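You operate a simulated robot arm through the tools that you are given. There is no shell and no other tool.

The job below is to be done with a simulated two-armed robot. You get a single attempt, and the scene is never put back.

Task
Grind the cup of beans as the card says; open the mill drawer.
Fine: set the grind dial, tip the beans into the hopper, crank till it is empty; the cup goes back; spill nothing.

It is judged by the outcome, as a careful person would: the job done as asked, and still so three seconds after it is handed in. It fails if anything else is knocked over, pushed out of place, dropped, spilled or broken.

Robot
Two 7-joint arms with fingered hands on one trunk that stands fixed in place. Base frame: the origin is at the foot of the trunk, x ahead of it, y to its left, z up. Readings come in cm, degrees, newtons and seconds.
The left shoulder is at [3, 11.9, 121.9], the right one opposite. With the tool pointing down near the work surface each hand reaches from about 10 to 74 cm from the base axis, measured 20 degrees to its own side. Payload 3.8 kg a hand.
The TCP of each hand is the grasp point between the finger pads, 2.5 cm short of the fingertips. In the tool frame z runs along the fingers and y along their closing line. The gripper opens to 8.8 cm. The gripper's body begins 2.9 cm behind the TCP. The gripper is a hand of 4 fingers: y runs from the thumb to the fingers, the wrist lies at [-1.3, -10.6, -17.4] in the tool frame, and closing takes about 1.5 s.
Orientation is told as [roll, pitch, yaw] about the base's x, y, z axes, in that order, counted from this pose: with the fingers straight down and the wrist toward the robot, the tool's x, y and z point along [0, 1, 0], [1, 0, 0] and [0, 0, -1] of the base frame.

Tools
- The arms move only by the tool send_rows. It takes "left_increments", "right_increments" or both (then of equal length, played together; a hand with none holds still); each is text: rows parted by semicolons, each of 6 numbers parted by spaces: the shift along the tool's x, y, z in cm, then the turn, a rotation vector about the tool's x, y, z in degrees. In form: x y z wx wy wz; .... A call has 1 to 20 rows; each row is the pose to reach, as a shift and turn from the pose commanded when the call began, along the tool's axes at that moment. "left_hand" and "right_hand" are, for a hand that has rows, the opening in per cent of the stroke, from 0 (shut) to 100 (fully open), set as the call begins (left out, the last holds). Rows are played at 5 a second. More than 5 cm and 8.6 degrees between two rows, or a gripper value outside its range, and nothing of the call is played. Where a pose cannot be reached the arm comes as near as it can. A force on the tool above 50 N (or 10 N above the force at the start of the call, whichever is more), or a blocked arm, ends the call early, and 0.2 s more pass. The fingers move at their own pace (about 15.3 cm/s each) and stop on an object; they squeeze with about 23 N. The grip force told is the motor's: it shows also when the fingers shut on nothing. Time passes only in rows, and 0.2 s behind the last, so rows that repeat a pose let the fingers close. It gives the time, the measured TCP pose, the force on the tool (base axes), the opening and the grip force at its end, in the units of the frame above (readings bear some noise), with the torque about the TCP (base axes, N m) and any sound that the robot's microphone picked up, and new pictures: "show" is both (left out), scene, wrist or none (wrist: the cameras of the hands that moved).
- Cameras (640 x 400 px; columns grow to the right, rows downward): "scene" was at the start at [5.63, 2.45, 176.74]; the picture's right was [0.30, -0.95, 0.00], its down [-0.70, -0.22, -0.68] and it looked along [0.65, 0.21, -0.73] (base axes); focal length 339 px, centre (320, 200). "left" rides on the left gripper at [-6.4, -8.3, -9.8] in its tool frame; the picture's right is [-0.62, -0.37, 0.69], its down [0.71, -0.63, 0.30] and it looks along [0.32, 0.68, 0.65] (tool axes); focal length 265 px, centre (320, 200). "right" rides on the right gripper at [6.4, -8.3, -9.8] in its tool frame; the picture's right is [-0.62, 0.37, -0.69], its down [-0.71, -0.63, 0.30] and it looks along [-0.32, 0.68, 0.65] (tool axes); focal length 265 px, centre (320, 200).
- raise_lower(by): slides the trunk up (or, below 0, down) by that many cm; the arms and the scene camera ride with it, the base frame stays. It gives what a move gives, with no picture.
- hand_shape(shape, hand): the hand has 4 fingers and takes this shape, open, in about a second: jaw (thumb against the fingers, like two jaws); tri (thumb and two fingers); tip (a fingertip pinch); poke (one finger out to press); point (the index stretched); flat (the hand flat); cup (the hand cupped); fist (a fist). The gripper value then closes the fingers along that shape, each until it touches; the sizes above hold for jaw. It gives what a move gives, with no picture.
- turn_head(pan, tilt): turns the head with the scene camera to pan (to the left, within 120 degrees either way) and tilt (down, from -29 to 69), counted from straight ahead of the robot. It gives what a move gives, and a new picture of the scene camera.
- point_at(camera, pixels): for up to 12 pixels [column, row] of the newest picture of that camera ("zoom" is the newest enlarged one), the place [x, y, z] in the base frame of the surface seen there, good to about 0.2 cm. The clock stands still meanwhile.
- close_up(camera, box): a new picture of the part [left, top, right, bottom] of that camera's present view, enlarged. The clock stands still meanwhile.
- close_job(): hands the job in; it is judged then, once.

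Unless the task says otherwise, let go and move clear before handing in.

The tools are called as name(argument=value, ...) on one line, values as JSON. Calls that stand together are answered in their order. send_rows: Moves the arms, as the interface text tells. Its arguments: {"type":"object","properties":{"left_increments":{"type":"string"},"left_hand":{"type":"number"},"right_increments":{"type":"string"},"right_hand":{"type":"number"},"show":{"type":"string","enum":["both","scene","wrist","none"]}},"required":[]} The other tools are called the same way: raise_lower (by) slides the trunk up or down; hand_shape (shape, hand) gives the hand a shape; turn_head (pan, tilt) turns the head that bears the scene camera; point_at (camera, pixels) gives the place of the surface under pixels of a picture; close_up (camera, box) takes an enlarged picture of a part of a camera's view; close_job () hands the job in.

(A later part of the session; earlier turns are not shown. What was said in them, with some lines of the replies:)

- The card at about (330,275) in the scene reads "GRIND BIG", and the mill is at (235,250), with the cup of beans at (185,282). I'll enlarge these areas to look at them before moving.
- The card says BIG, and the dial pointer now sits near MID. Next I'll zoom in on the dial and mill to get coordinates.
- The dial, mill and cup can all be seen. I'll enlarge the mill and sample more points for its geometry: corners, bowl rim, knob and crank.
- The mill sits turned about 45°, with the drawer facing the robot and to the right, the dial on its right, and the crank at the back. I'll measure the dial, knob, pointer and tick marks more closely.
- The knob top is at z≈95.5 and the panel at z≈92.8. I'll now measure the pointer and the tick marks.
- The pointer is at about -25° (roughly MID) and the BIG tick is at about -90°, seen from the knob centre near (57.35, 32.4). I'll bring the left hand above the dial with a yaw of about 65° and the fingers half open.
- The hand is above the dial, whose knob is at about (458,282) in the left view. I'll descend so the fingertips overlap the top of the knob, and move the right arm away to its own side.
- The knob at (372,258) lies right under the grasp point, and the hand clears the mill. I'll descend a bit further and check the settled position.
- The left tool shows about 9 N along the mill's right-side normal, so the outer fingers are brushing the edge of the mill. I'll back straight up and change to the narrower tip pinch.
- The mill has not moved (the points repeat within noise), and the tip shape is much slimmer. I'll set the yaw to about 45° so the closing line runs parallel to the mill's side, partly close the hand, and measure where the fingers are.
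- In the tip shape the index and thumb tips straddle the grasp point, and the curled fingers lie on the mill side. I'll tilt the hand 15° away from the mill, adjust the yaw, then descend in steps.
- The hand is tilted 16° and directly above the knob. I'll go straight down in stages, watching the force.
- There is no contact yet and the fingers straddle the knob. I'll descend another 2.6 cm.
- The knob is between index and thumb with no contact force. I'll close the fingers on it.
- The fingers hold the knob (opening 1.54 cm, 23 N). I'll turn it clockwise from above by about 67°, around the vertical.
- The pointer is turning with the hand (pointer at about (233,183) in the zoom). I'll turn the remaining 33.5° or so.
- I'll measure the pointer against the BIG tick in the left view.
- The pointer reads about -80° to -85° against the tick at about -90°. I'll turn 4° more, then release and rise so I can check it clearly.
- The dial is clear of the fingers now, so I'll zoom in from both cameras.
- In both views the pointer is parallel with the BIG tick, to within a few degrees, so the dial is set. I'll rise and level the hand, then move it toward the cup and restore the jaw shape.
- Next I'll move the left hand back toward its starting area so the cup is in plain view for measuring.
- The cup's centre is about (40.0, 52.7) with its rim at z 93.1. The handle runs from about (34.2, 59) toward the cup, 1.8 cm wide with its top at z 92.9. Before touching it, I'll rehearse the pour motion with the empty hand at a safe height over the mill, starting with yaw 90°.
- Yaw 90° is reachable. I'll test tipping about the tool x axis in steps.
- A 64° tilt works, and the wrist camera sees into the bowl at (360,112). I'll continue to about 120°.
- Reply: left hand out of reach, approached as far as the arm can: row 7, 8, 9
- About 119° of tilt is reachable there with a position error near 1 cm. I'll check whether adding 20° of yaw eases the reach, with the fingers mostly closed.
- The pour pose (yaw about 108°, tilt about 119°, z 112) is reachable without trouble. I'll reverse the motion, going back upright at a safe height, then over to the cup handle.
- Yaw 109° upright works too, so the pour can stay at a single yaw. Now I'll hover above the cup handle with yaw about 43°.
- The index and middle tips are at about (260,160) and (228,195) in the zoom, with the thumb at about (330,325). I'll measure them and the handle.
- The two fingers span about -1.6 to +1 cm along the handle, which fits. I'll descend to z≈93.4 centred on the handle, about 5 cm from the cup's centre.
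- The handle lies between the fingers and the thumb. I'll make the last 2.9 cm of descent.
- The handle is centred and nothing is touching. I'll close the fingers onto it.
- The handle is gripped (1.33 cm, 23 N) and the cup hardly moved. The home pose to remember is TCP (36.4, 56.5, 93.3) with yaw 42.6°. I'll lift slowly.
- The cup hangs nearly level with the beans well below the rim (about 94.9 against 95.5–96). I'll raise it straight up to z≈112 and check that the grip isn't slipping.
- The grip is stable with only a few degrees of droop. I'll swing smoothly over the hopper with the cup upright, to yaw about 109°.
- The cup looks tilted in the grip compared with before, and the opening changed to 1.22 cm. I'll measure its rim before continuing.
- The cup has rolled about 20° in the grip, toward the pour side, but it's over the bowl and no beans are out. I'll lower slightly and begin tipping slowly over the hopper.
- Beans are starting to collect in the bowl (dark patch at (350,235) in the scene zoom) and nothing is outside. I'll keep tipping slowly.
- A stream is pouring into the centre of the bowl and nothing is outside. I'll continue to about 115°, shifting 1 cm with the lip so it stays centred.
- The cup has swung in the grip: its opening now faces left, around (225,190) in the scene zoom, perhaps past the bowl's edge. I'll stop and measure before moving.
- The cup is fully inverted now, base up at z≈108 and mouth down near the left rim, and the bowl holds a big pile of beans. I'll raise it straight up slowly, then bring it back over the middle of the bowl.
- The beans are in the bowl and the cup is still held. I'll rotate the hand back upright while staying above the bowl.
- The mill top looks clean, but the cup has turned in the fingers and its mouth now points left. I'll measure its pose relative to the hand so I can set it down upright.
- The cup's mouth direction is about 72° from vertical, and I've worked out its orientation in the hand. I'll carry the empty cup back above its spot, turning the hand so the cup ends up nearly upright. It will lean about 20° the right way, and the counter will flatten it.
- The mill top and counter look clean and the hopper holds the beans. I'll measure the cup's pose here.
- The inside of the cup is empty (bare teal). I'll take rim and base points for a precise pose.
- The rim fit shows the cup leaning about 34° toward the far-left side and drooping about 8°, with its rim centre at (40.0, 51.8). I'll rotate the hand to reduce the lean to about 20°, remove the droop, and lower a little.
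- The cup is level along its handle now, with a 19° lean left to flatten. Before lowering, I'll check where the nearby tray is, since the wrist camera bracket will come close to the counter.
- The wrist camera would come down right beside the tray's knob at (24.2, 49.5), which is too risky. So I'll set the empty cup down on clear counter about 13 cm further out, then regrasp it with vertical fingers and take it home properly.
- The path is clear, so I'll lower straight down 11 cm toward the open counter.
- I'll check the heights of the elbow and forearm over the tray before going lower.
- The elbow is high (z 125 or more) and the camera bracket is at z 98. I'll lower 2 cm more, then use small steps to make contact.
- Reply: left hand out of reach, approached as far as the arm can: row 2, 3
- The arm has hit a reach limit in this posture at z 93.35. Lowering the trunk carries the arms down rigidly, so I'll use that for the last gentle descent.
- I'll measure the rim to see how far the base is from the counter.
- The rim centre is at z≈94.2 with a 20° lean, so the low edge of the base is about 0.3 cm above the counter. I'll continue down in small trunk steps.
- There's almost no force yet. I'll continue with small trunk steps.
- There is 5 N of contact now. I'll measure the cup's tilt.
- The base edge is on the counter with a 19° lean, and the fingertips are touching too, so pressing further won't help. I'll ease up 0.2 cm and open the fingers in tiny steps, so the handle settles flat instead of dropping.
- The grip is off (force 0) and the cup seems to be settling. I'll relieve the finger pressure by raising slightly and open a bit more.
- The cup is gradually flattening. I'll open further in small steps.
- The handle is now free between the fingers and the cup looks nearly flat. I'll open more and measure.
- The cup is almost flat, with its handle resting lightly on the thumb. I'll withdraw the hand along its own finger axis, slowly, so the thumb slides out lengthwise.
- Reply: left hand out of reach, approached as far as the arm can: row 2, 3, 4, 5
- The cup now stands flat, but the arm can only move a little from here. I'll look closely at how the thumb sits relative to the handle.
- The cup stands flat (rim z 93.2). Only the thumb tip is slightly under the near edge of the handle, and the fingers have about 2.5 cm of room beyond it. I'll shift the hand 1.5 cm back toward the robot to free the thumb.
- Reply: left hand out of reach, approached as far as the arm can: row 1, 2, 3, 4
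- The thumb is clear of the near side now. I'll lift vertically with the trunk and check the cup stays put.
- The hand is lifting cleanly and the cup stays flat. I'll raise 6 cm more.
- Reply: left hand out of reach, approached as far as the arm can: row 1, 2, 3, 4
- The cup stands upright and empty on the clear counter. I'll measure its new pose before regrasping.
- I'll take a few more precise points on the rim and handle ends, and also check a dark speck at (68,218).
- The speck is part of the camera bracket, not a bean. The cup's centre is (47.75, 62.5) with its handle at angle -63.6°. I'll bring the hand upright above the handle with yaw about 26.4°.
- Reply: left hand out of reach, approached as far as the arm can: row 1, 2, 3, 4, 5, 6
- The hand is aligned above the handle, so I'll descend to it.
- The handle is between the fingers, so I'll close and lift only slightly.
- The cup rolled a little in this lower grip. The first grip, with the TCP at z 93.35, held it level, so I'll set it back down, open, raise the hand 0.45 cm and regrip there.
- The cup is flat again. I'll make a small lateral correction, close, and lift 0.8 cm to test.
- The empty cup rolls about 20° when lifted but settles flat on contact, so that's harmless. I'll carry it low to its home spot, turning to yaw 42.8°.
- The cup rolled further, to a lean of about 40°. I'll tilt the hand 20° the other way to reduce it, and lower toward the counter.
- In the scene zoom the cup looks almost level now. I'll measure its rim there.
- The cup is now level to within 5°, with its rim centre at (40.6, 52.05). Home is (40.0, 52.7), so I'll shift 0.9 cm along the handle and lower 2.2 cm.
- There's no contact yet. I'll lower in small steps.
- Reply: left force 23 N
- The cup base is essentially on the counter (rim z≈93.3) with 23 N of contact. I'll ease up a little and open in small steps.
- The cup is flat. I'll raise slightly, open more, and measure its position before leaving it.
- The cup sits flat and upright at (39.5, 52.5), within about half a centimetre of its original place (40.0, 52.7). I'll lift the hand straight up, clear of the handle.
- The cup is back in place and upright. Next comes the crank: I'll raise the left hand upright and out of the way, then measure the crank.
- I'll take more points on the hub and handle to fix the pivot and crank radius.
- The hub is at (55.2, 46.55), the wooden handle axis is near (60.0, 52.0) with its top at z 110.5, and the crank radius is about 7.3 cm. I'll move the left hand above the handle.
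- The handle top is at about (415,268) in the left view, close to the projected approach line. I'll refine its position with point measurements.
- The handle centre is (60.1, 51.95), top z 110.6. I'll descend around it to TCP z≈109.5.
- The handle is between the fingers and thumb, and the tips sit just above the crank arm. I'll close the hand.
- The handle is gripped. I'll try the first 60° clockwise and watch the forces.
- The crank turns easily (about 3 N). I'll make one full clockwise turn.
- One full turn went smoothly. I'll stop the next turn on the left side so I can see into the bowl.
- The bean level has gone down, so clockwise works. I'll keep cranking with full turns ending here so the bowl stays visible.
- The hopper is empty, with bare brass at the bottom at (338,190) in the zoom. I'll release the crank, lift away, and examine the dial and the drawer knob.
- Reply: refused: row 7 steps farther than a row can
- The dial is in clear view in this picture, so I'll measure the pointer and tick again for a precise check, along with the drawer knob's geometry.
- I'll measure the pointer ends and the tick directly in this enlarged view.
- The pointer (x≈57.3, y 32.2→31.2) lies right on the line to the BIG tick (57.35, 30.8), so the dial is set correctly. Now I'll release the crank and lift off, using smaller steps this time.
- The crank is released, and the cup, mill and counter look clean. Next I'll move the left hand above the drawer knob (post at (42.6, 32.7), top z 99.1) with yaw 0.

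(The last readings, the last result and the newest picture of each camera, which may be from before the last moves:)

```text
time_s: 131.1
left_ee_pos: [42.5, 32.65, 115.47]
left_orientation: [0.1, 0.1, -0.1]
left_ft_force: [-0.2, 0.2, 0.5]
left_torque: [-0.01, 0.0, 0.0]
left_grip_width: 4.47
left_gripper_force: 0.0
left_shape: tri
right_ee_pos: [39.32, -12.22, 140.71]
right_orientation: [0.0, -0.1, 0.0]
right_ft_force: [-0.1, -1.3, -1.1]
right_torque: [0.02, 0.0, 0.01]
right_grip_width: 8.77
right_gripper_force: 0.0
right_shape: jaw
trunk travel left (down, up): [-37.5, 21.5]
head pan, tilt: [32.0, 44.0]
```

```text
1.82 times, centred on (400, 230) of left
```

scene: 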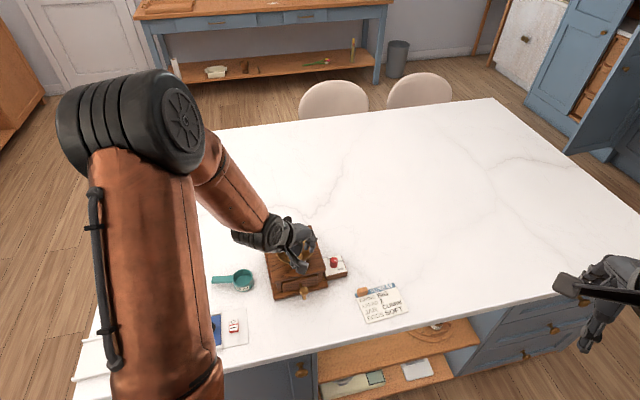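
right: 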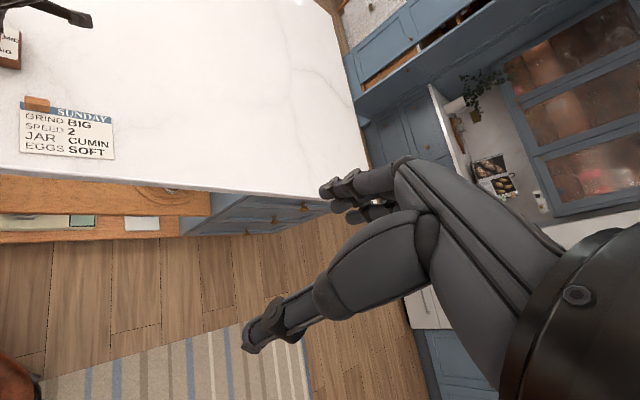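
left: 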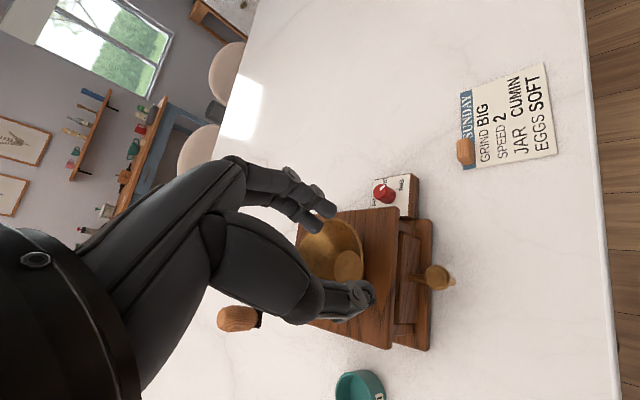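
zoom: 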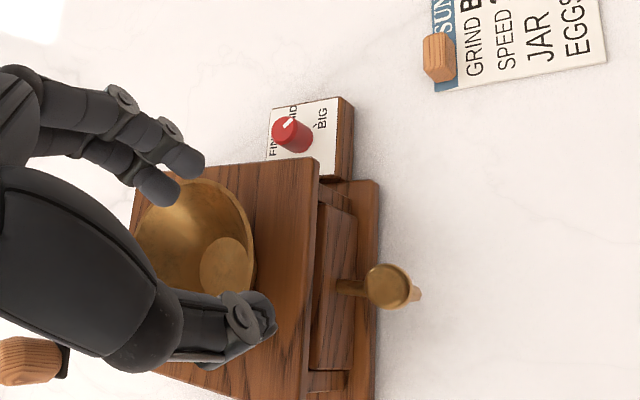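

The approach line passes through the knob disc at (435,277). I'll descend to z≈98.6 so the fingertips straddle the post.

send_rows(left_increments="0 0.1 4.5 0 0 0; 0 0.1 9 0 0 0; 0 0.1 13 0 0 0; 0 0.1 15.5 0 0 0; 0 0.1 16.8 0 0 0; 0 0.1 16.8 0 0 0", show="both")

close_up(camera="left", box=[200, 120, 520, 340])

close_up(camera="scene", box=[240, 220, 360, 320])

```text
time_s: 132.5
left_ee_pos: [42.72, 32.85, 98.87]
left_orientation: [0.1, 0.1, 0.2]
left_ft_force: [0.1, 0.3, -0.6]
left_torque: [-0.01, -0.03, 0.03]
left_grip_width: 4.46
left_gripper_force: 0.1
left_shape: tri
right_ee_pos: [39.22, -12.38, 140.73]
right_orientation: [0.0, 0.0, 0.0]
right_ft_force: [-0.3, -0.1, -1.1]
right_torque: [0.0, 0.0, -0.03]
right_grip_width: 8.77
right_gripper_force: 0.1
right_shape: jaw
trunk travel left (down, up): [-37.5, 21.5]
head pan, tilt: [32.0, 44.0]
```

scene: 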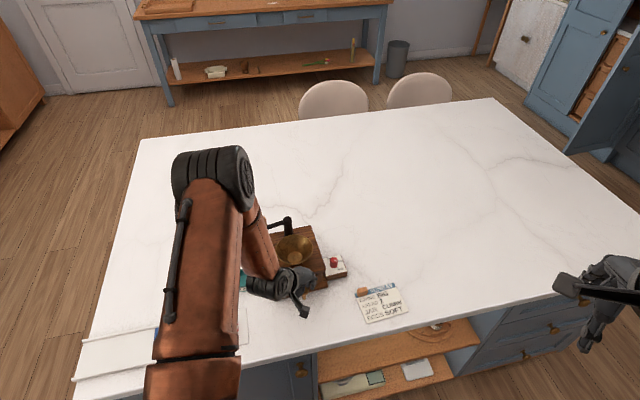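
left: 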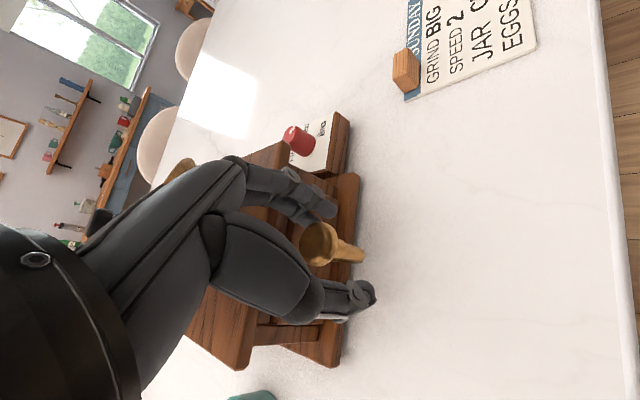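

```text
1.82 times, centred on (360, 230) of left
```

zoom: 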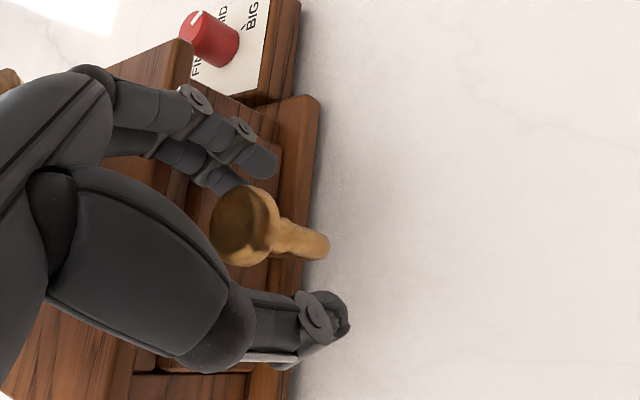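

```text
4.00 times, centred on (300, 270) of scene
```

zoom: 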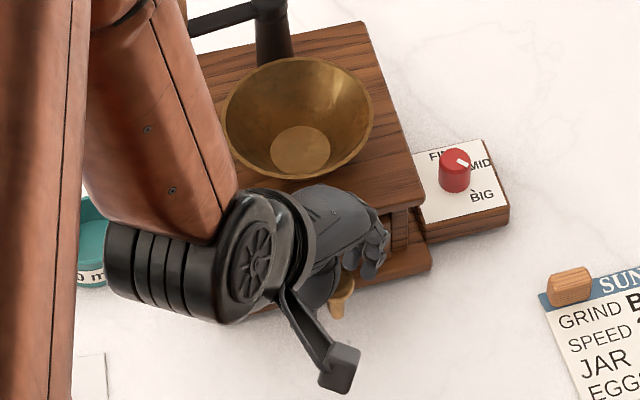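

The post is between the fingers and the thumb with no contact. I'll close on it.

send_rows(left_increments="0 0 0.2 0 0 0; 0 0 0.2 0 0 0; 0 0 0.2 0 0 0; 0 0 0.2 0 0 0; 0 0 0.2 0 0 0; 0 0 0.2 0 0 0; 0 0 0.2 0 0 0", left_hand=0, show="wrist")

close_up(camera="left", box=[200, 120, 520, 340])

```text
time_s: 134.1
left_ee_pos: [42.78, 32.96, 98.53]
left_orientation: [0.1, 0.2, 0.1]
left_ft_force: [-2.7, -0.3, 0.5]
left_torque: [0.02, 0.0, 0.01]
left_grip_width: 0.38
left_gripper_force: 22.9
left_shape: tri
right_ee_pos: [39.38, -12.35, 140.62]
right_orientation: [0.0, 0.0, 0.0]
right_ft_force: [-0.6, 0.0, -0.2]
right_torque: [-0.01, 0.0, -0.01]
right_grip_width: 8.78
right_gripper_force: 0.1
right_shape: jaw
trunk travel left (down, up): [-37.5, 21.5]
head pan, tilt: [32.0, 44.0]
```

left: 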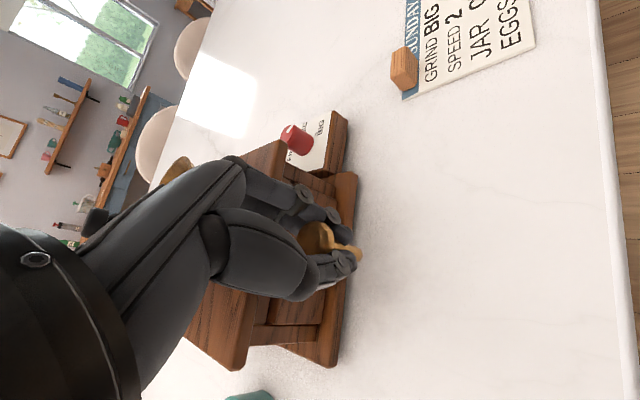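

```text
1.82 times, centred on (360, 230) of left
```

zoom: 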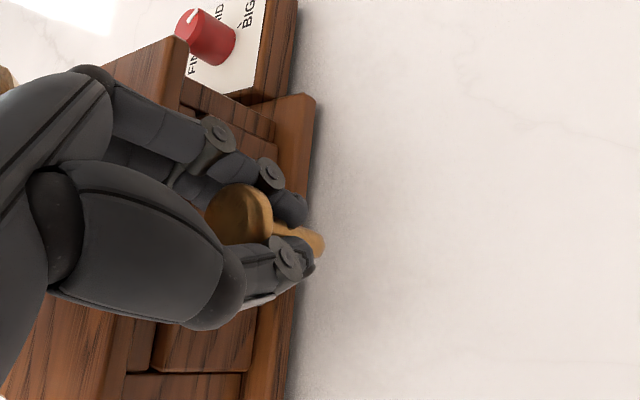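

The post is gripped. I'll pull gently along the drawer axis (−0.67, −0.75).

send_rows(left_increments="-0.37 -0.33 0 0 0 0; -0.75 -0.67 0 0 0 0; -1.12 -1.0 0 0 0 0; -1.5 -1.33 0 0 0 0; -1.5 -1.33 0 0 0 0", show="both")

close_up(camera="left", box=[200, 120, 520, 340])

```text
time_s: 135.3
left_ee_pos: [41.32, 31.27, 98.61]
left_orientation: [0.0, 0.1, 0.2]
left_ft_force: [-3.2, 3.2, 0.3]
left_torque: [0.1, 0.0, 0.0]
left_grip_width: 0.33
left_gripper_force: 22.8
left_shape: tri
right_ee_pos: [39.3, -12.25, 140.78]
right_orientation: [0.0, 0.0, 0.0]
right_ft_force: [0.2, -0.1, 0.4]
right_torque: [-0.02, -0.02, 0.01]
right_grip_width: 8.78
right_gripper_force: 0.1
right_shape: jaw
trunk travel left (down, up): [-37.5, 21.5]
head pan, tilt: [32.0, 44.0]
```

scene: 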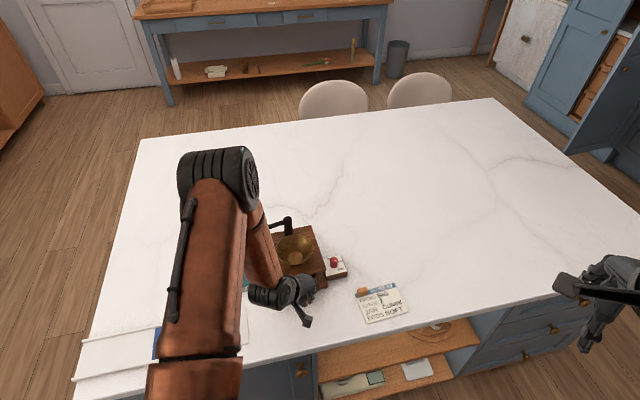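
left: 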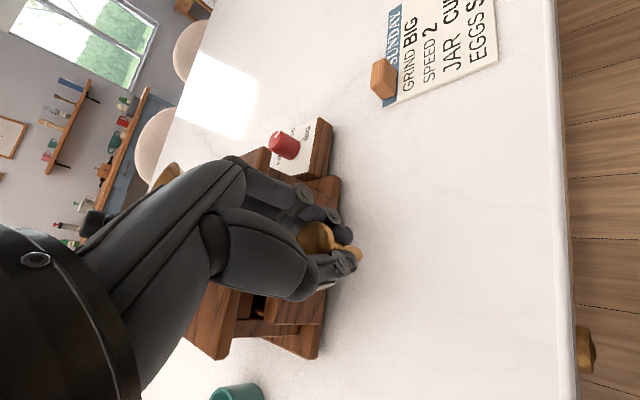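

```text
1.82 times, centred on (360, 230) of left
```

zoom: 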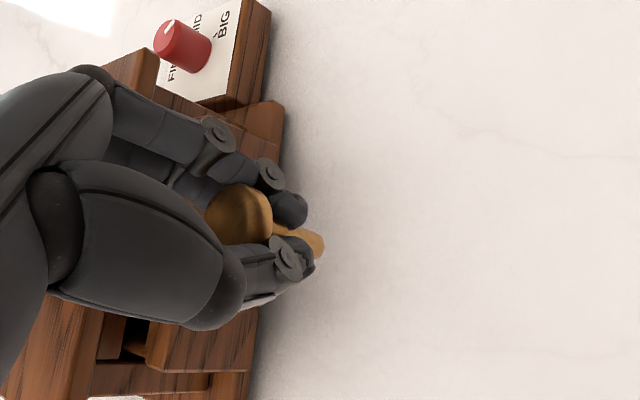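

The drawer is sliding out, with a gap visible at (135,340) in the zoom. I'll continue pulling about 3 cm.

send_rows(left_increments="-0.37 -0.33 0 0 0 0; -0.75 -0.67 0 0 0 0; -1.12 -1.0 0 0 0 0; -1.5 -1.33 0 0 0 0; -1.87 -1.67 0 0 0 0; -2.24 -2.0 0 0 0 0; -2.24 -2.0 0 0 0 0", show="both")

close_up(camera="scene", box=[240, 220, 360, 320])

```text
time_s: 136.9
left_ee_pos: [39.45, 29.08, 98.61]
left_orientation: [0.1, 0.2, 0.0]
left_ft_force: [-0.8, 1.1, 0.0]
left_torque: [0.04, -0.09, -0.02]
left_grip_width: 0.4
left_gripper_force: 22.8
left_shape: tri
right_ee_pos: [39.43, -12.14, 140.77]
right_orientation: [0.0, 0.0, 0.0]
right_ft_force: [0.5, 0.1, 0.4]
right_torque: [-0.04, 0.0, -0.01]
right_grip_width: 8.76
right_gripper_force: 0.1
right_shape: jaw
trunk travel left (down, up): [-37.5, 21.5]
head pan, tilt: [32.0, 44.0]
```

scene: 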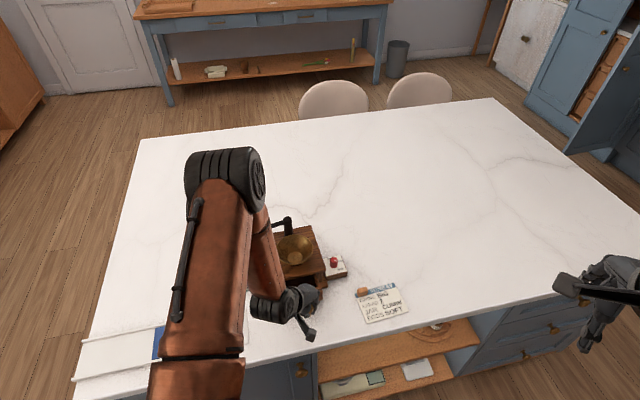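
left: 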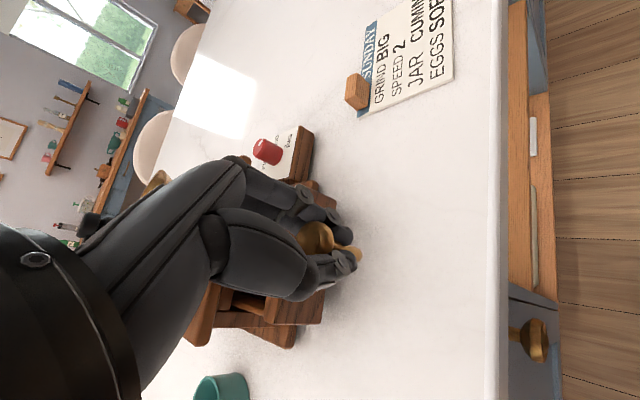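

```text
4.00 times, centred on (300, 270) of scene
```

zoom: 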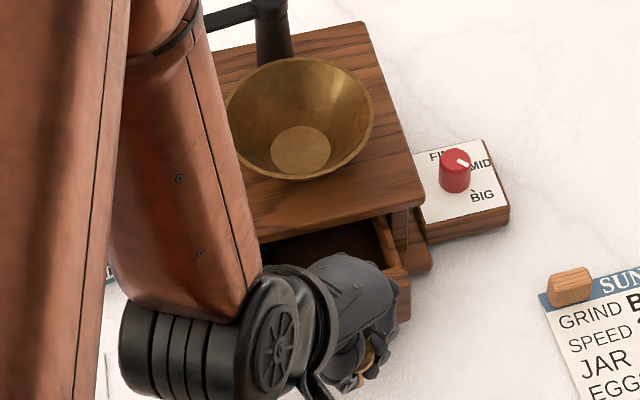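

The drawer is about 5 cm open with low force and the grounds are visible inside. I'll ease it slightly further, watching for the stop.

send_rows(left_increments="-0.22 -0.2 0 0 0 0; -0.45 -0.4 0 0 0 0; -0.67 -0.6 0 0 0 0; -0.9 -0.8 0 0 0 0; -0.9 -0.8 0 0 0 0", show="wrist")

close_up(camera="scene", box=[240, 220, 360, 320])

```text
time_s: 138.1
left_ee_pos: [38.59, 28.12, 98.5]
left_orientation: [0.2, 0.1, 0.1]
left_ft_force: [-3.1, 3.2, 0.4]
left_torque: [0.09, -0.02, -0.03]
left_grip_width: 0.39
left_gripper_force: 22.8
left_shape: tri
right_ee_pos: [39.36, -12.27, 140.68]
right_orientation: [0.1, 0.0, 0.0]
right_ft_force: [-0.3, 0.0, -0.3]
right_torque: [0.02, 0.02, 0.02]
right_grip_width: 8.75
right_gripper_force: 0.0
right_shape: jaw
trunk travel left (down, up): [-37.5, 21.5]
head pan, tilt: [32.0, 44.0]
```

left: 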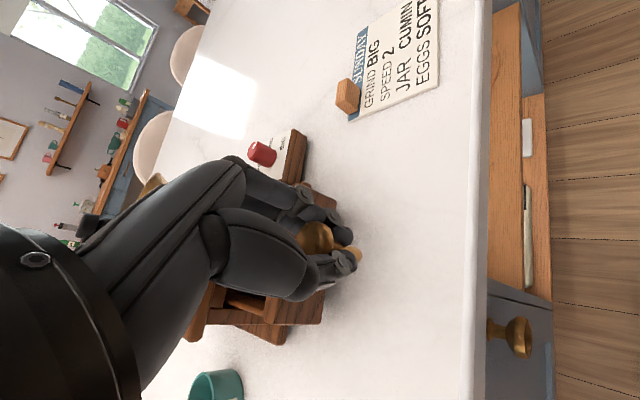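

```text
4.00 times, centred on (300, 270) of scene
```

zoom: 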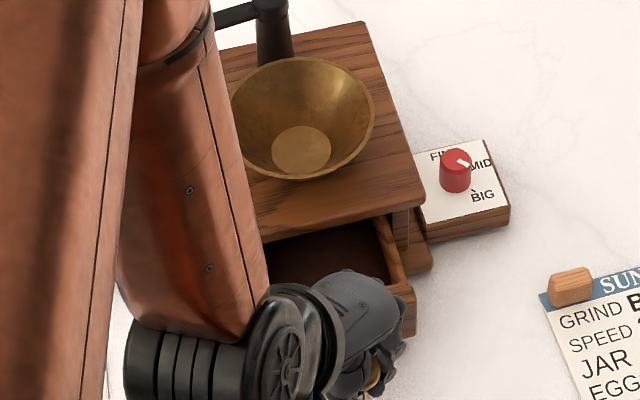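

I'll try one more small pull of about 1 cm to see if there's a stop.

send_rows(left_increments="-0.22 -0.2 0 0 0 0; -0.45 -0.4 0 0 0 0; -0.67 -0.6 0 0 0 0; -0.67 -0.6 0 0 0 0", show="wrist")

close_up(camera="scene", box=[240, 220, 360, 320])

```text
time_s: 139.1
left_ee_pos: [37.94, 27.59, 98.56]
left_orientation: [0.0, 0.3, 0.2]
left_ft_force: [-2.7, 3.2, -0.2]
left_torque: [0.11, -0.02, 0.04]
left_grip_width: 0.38
left_gripper_force: 23.0
left_shape: tri
right_ee_pos: [39.44, -12.2, 140.74]
right_orientation: [0.0, 0.1, 0.0]
right_ft_force: [0.4, -0.2, 0.2]
right_torque: [0.0, -0.01, 0.01]
right_grip_width: 8.8
right_gripper_force: 0.2
right_shape: jaw
trunk travel left (down, up): [-37.5, 21.5]
head pan, tilt: [32.0, 44.0]
```

left: 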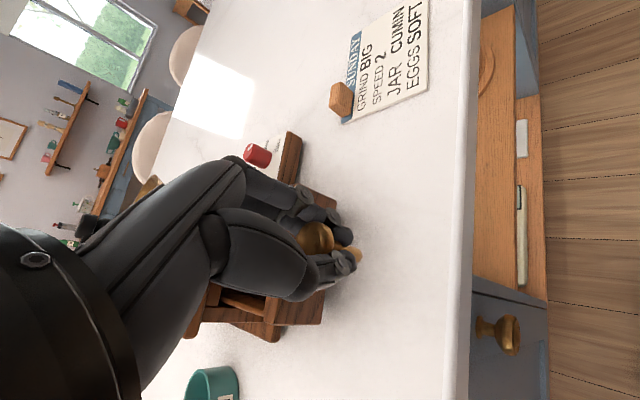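

```text
4.00 times, centred on (300, 270) of scene
```

zoom: 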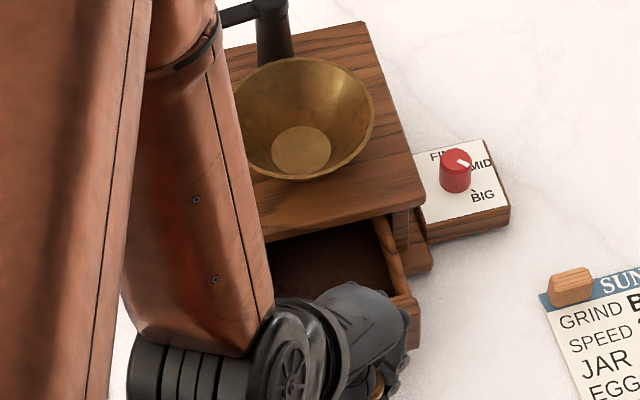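

The drawer is about 7 cm open and still supported, which is enough. I'll release the knob and lift straight up.

send_rows(left_increments="0 0 0 0 0 0; 0 0 0 0 0 0; 0 0 0 0 0 0; 0 0 0 0 0 0; 0 0 -1.5 0 0 0; 0 0 -4 0 0 0; 0 0 -8 0 0 0; 0 0 -12.5 0 0 0; 0 0 -17 0 0 0; 0 0 -21 0 0 0; 0 0 -21 0 0 0", left_hand=50, show="both")

close_up(camera="left", box=[280, 120, 640, 380])

```text
time_s: 141.5
left_ee_pos: [38.19, 27.41, 119.49]
left_orientation: [0.1, 0.2, 0.2]
left_ft_force: [0.8, 0.1, 0.5]
left_torque: [0.01, 0.04, -0.02]
left_grip_width: 4.37
left_gripper_force: 0.1
left_shape: tri
right_ee_pos: [39.49, -12.29, 140.84]
right_orientation: [-0.1, 0.0, 0.0]
right_ft_force: [0.0, -0.7, 0.1]
right_torque: [0.0, 0.01, 0.0]
right_grip_width: 8.76
right_gripper_force: 0.0
right_shape: jaw
trunk travel left (down, up): [-37.5, 21.5]
head pan, tilt: [32.0, 44.0]
```

scene: 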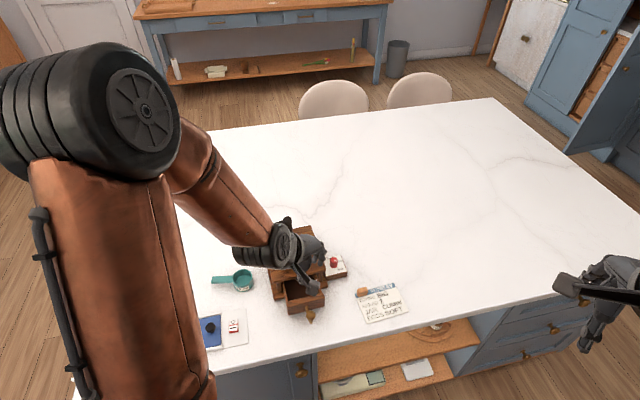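
left: 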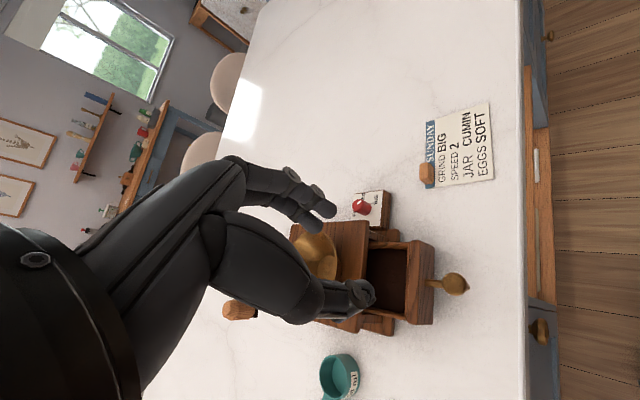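

```text
1.54 times, centred on (460, 250) of left
```

zoom: 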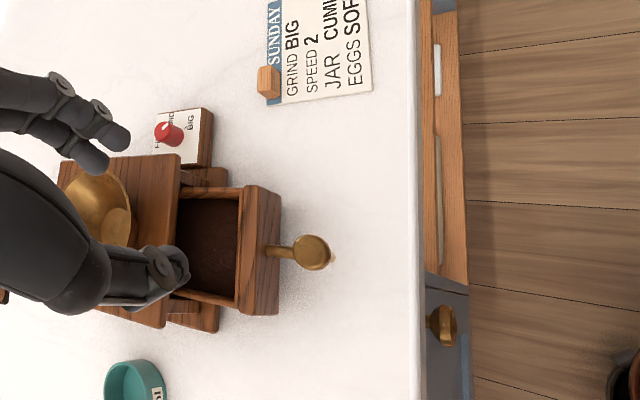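

The drawer is open with the grounds inside. I'll move the hand clear and do a last check of the whole area.

send_rows(left_increments="0 0 -4 0 0 0; 0 0 -8 0 0 0; 0 0 -12 0 0 0; 3.5 0 -15 0 0 0; 7.5 0 -15 0 0 0; 11.5 0 -15 0 0 0; 15.5 0 -15 0 0 0; 15.5 0 -15 0 0 0", show="both")

close_up(camera="scene", box=[200, 200, 360, 340])

close_up(camera="left", box=[300, 120, 640, 400])

```text
time_s: 143.3
left_ee_pos: [38.14, 42.96, 134.67]
left_orientation: [0.1, 0.1, 0.1]
left_ft_force: [-1.1, 0.1, -0.1]
left_torque: [0.03, 0.02, 0.0]
left_grip_width: 4.39
left_gripper_force: 0.0
left_shape: tri
left hand out of reach, approached as far as the arm can: row 2
right_ee_pos: [39.23, -12.29, 140.71]
right_orientation: [0.0, 0.0, -0.1]
right_ft_force: [0.7, 0.5, 0.6]
right_torque: [0.04, -0.01, 0.02]
right_grip_width: 8.76
right_gripper_force: 0.0
right_shape: jaw
trunk travel left (down, up): [-37.5, 21.5]
head pan, tilt: [32.0, 44.0]
```

scene: 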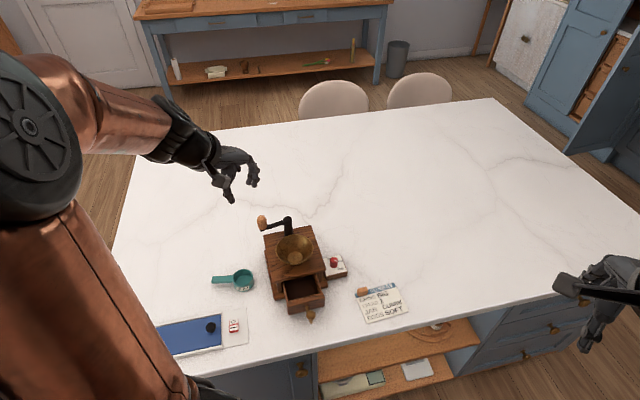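
left: 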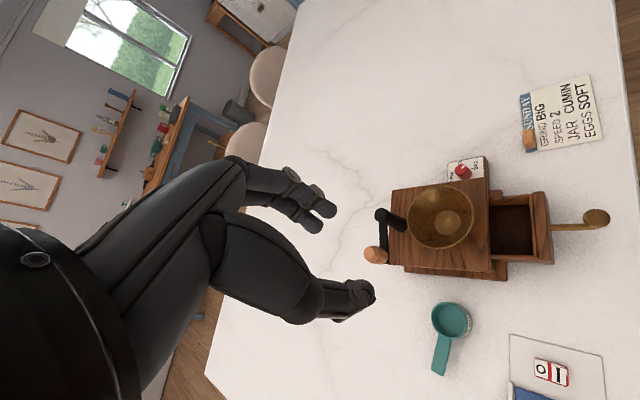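

```text
2.86 times, centred on (280, 270) of scene
```

zoom: 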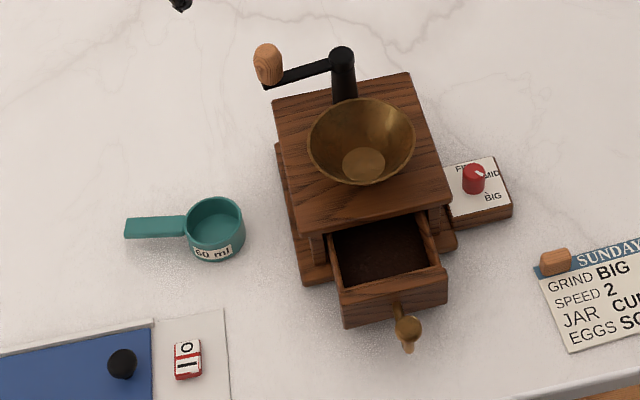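

```text
1.43 times, centred on (470, 260) of left
```

zoom: 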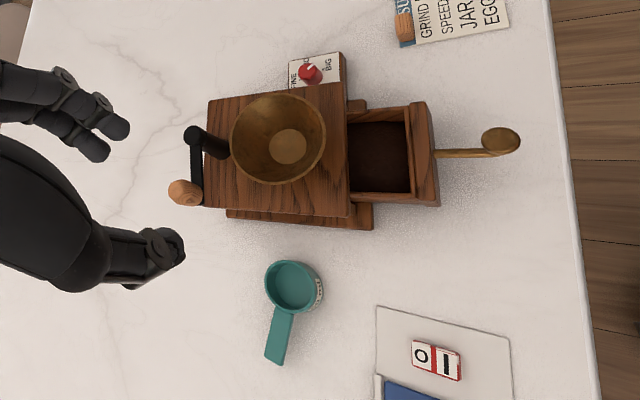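

The final views show the dial on BIG, an empty hopper, the drawer open with grounds inside, the empty cup upright at its spot, and a clean counter with nothing else disturbed. The hands are clear, so I'm handing in the job.

close_job()

```text
The job is handed in.
```

The beans are ground on BIG, as the card says, and the mill drawer is open with the grounds inside. I handed the job in and have not seen the verdict.

- **Dial:** I turned it from about MID to BIG; the pointer lines up with the BIG tick. I took "Fine:" in the task as the heading for the detailed steps, not as the grind setting.
- **Beans:** All of them went into the hopper, and I saw none spilled on the mill or the counter.
- **Crank:** About four clockwise turns emptied the hopper.
- **Cup:** It is empty, upright and back within about half a centimetre of where it stood. Its handle points roughly 11° off its original direction.
- **Drawer:** It is pulled out about 7 cm and still supported by the mill. I stopped there without reaching an end stop.

The cup turned in the fingers during the pour and could not be put straight back. I set it down briefly on clear counter, took a fresh grip, and then returned it to its place. Earlier, the fingers lightly brushed the side of the mill while I was reaching for the dial; the mill did not move.
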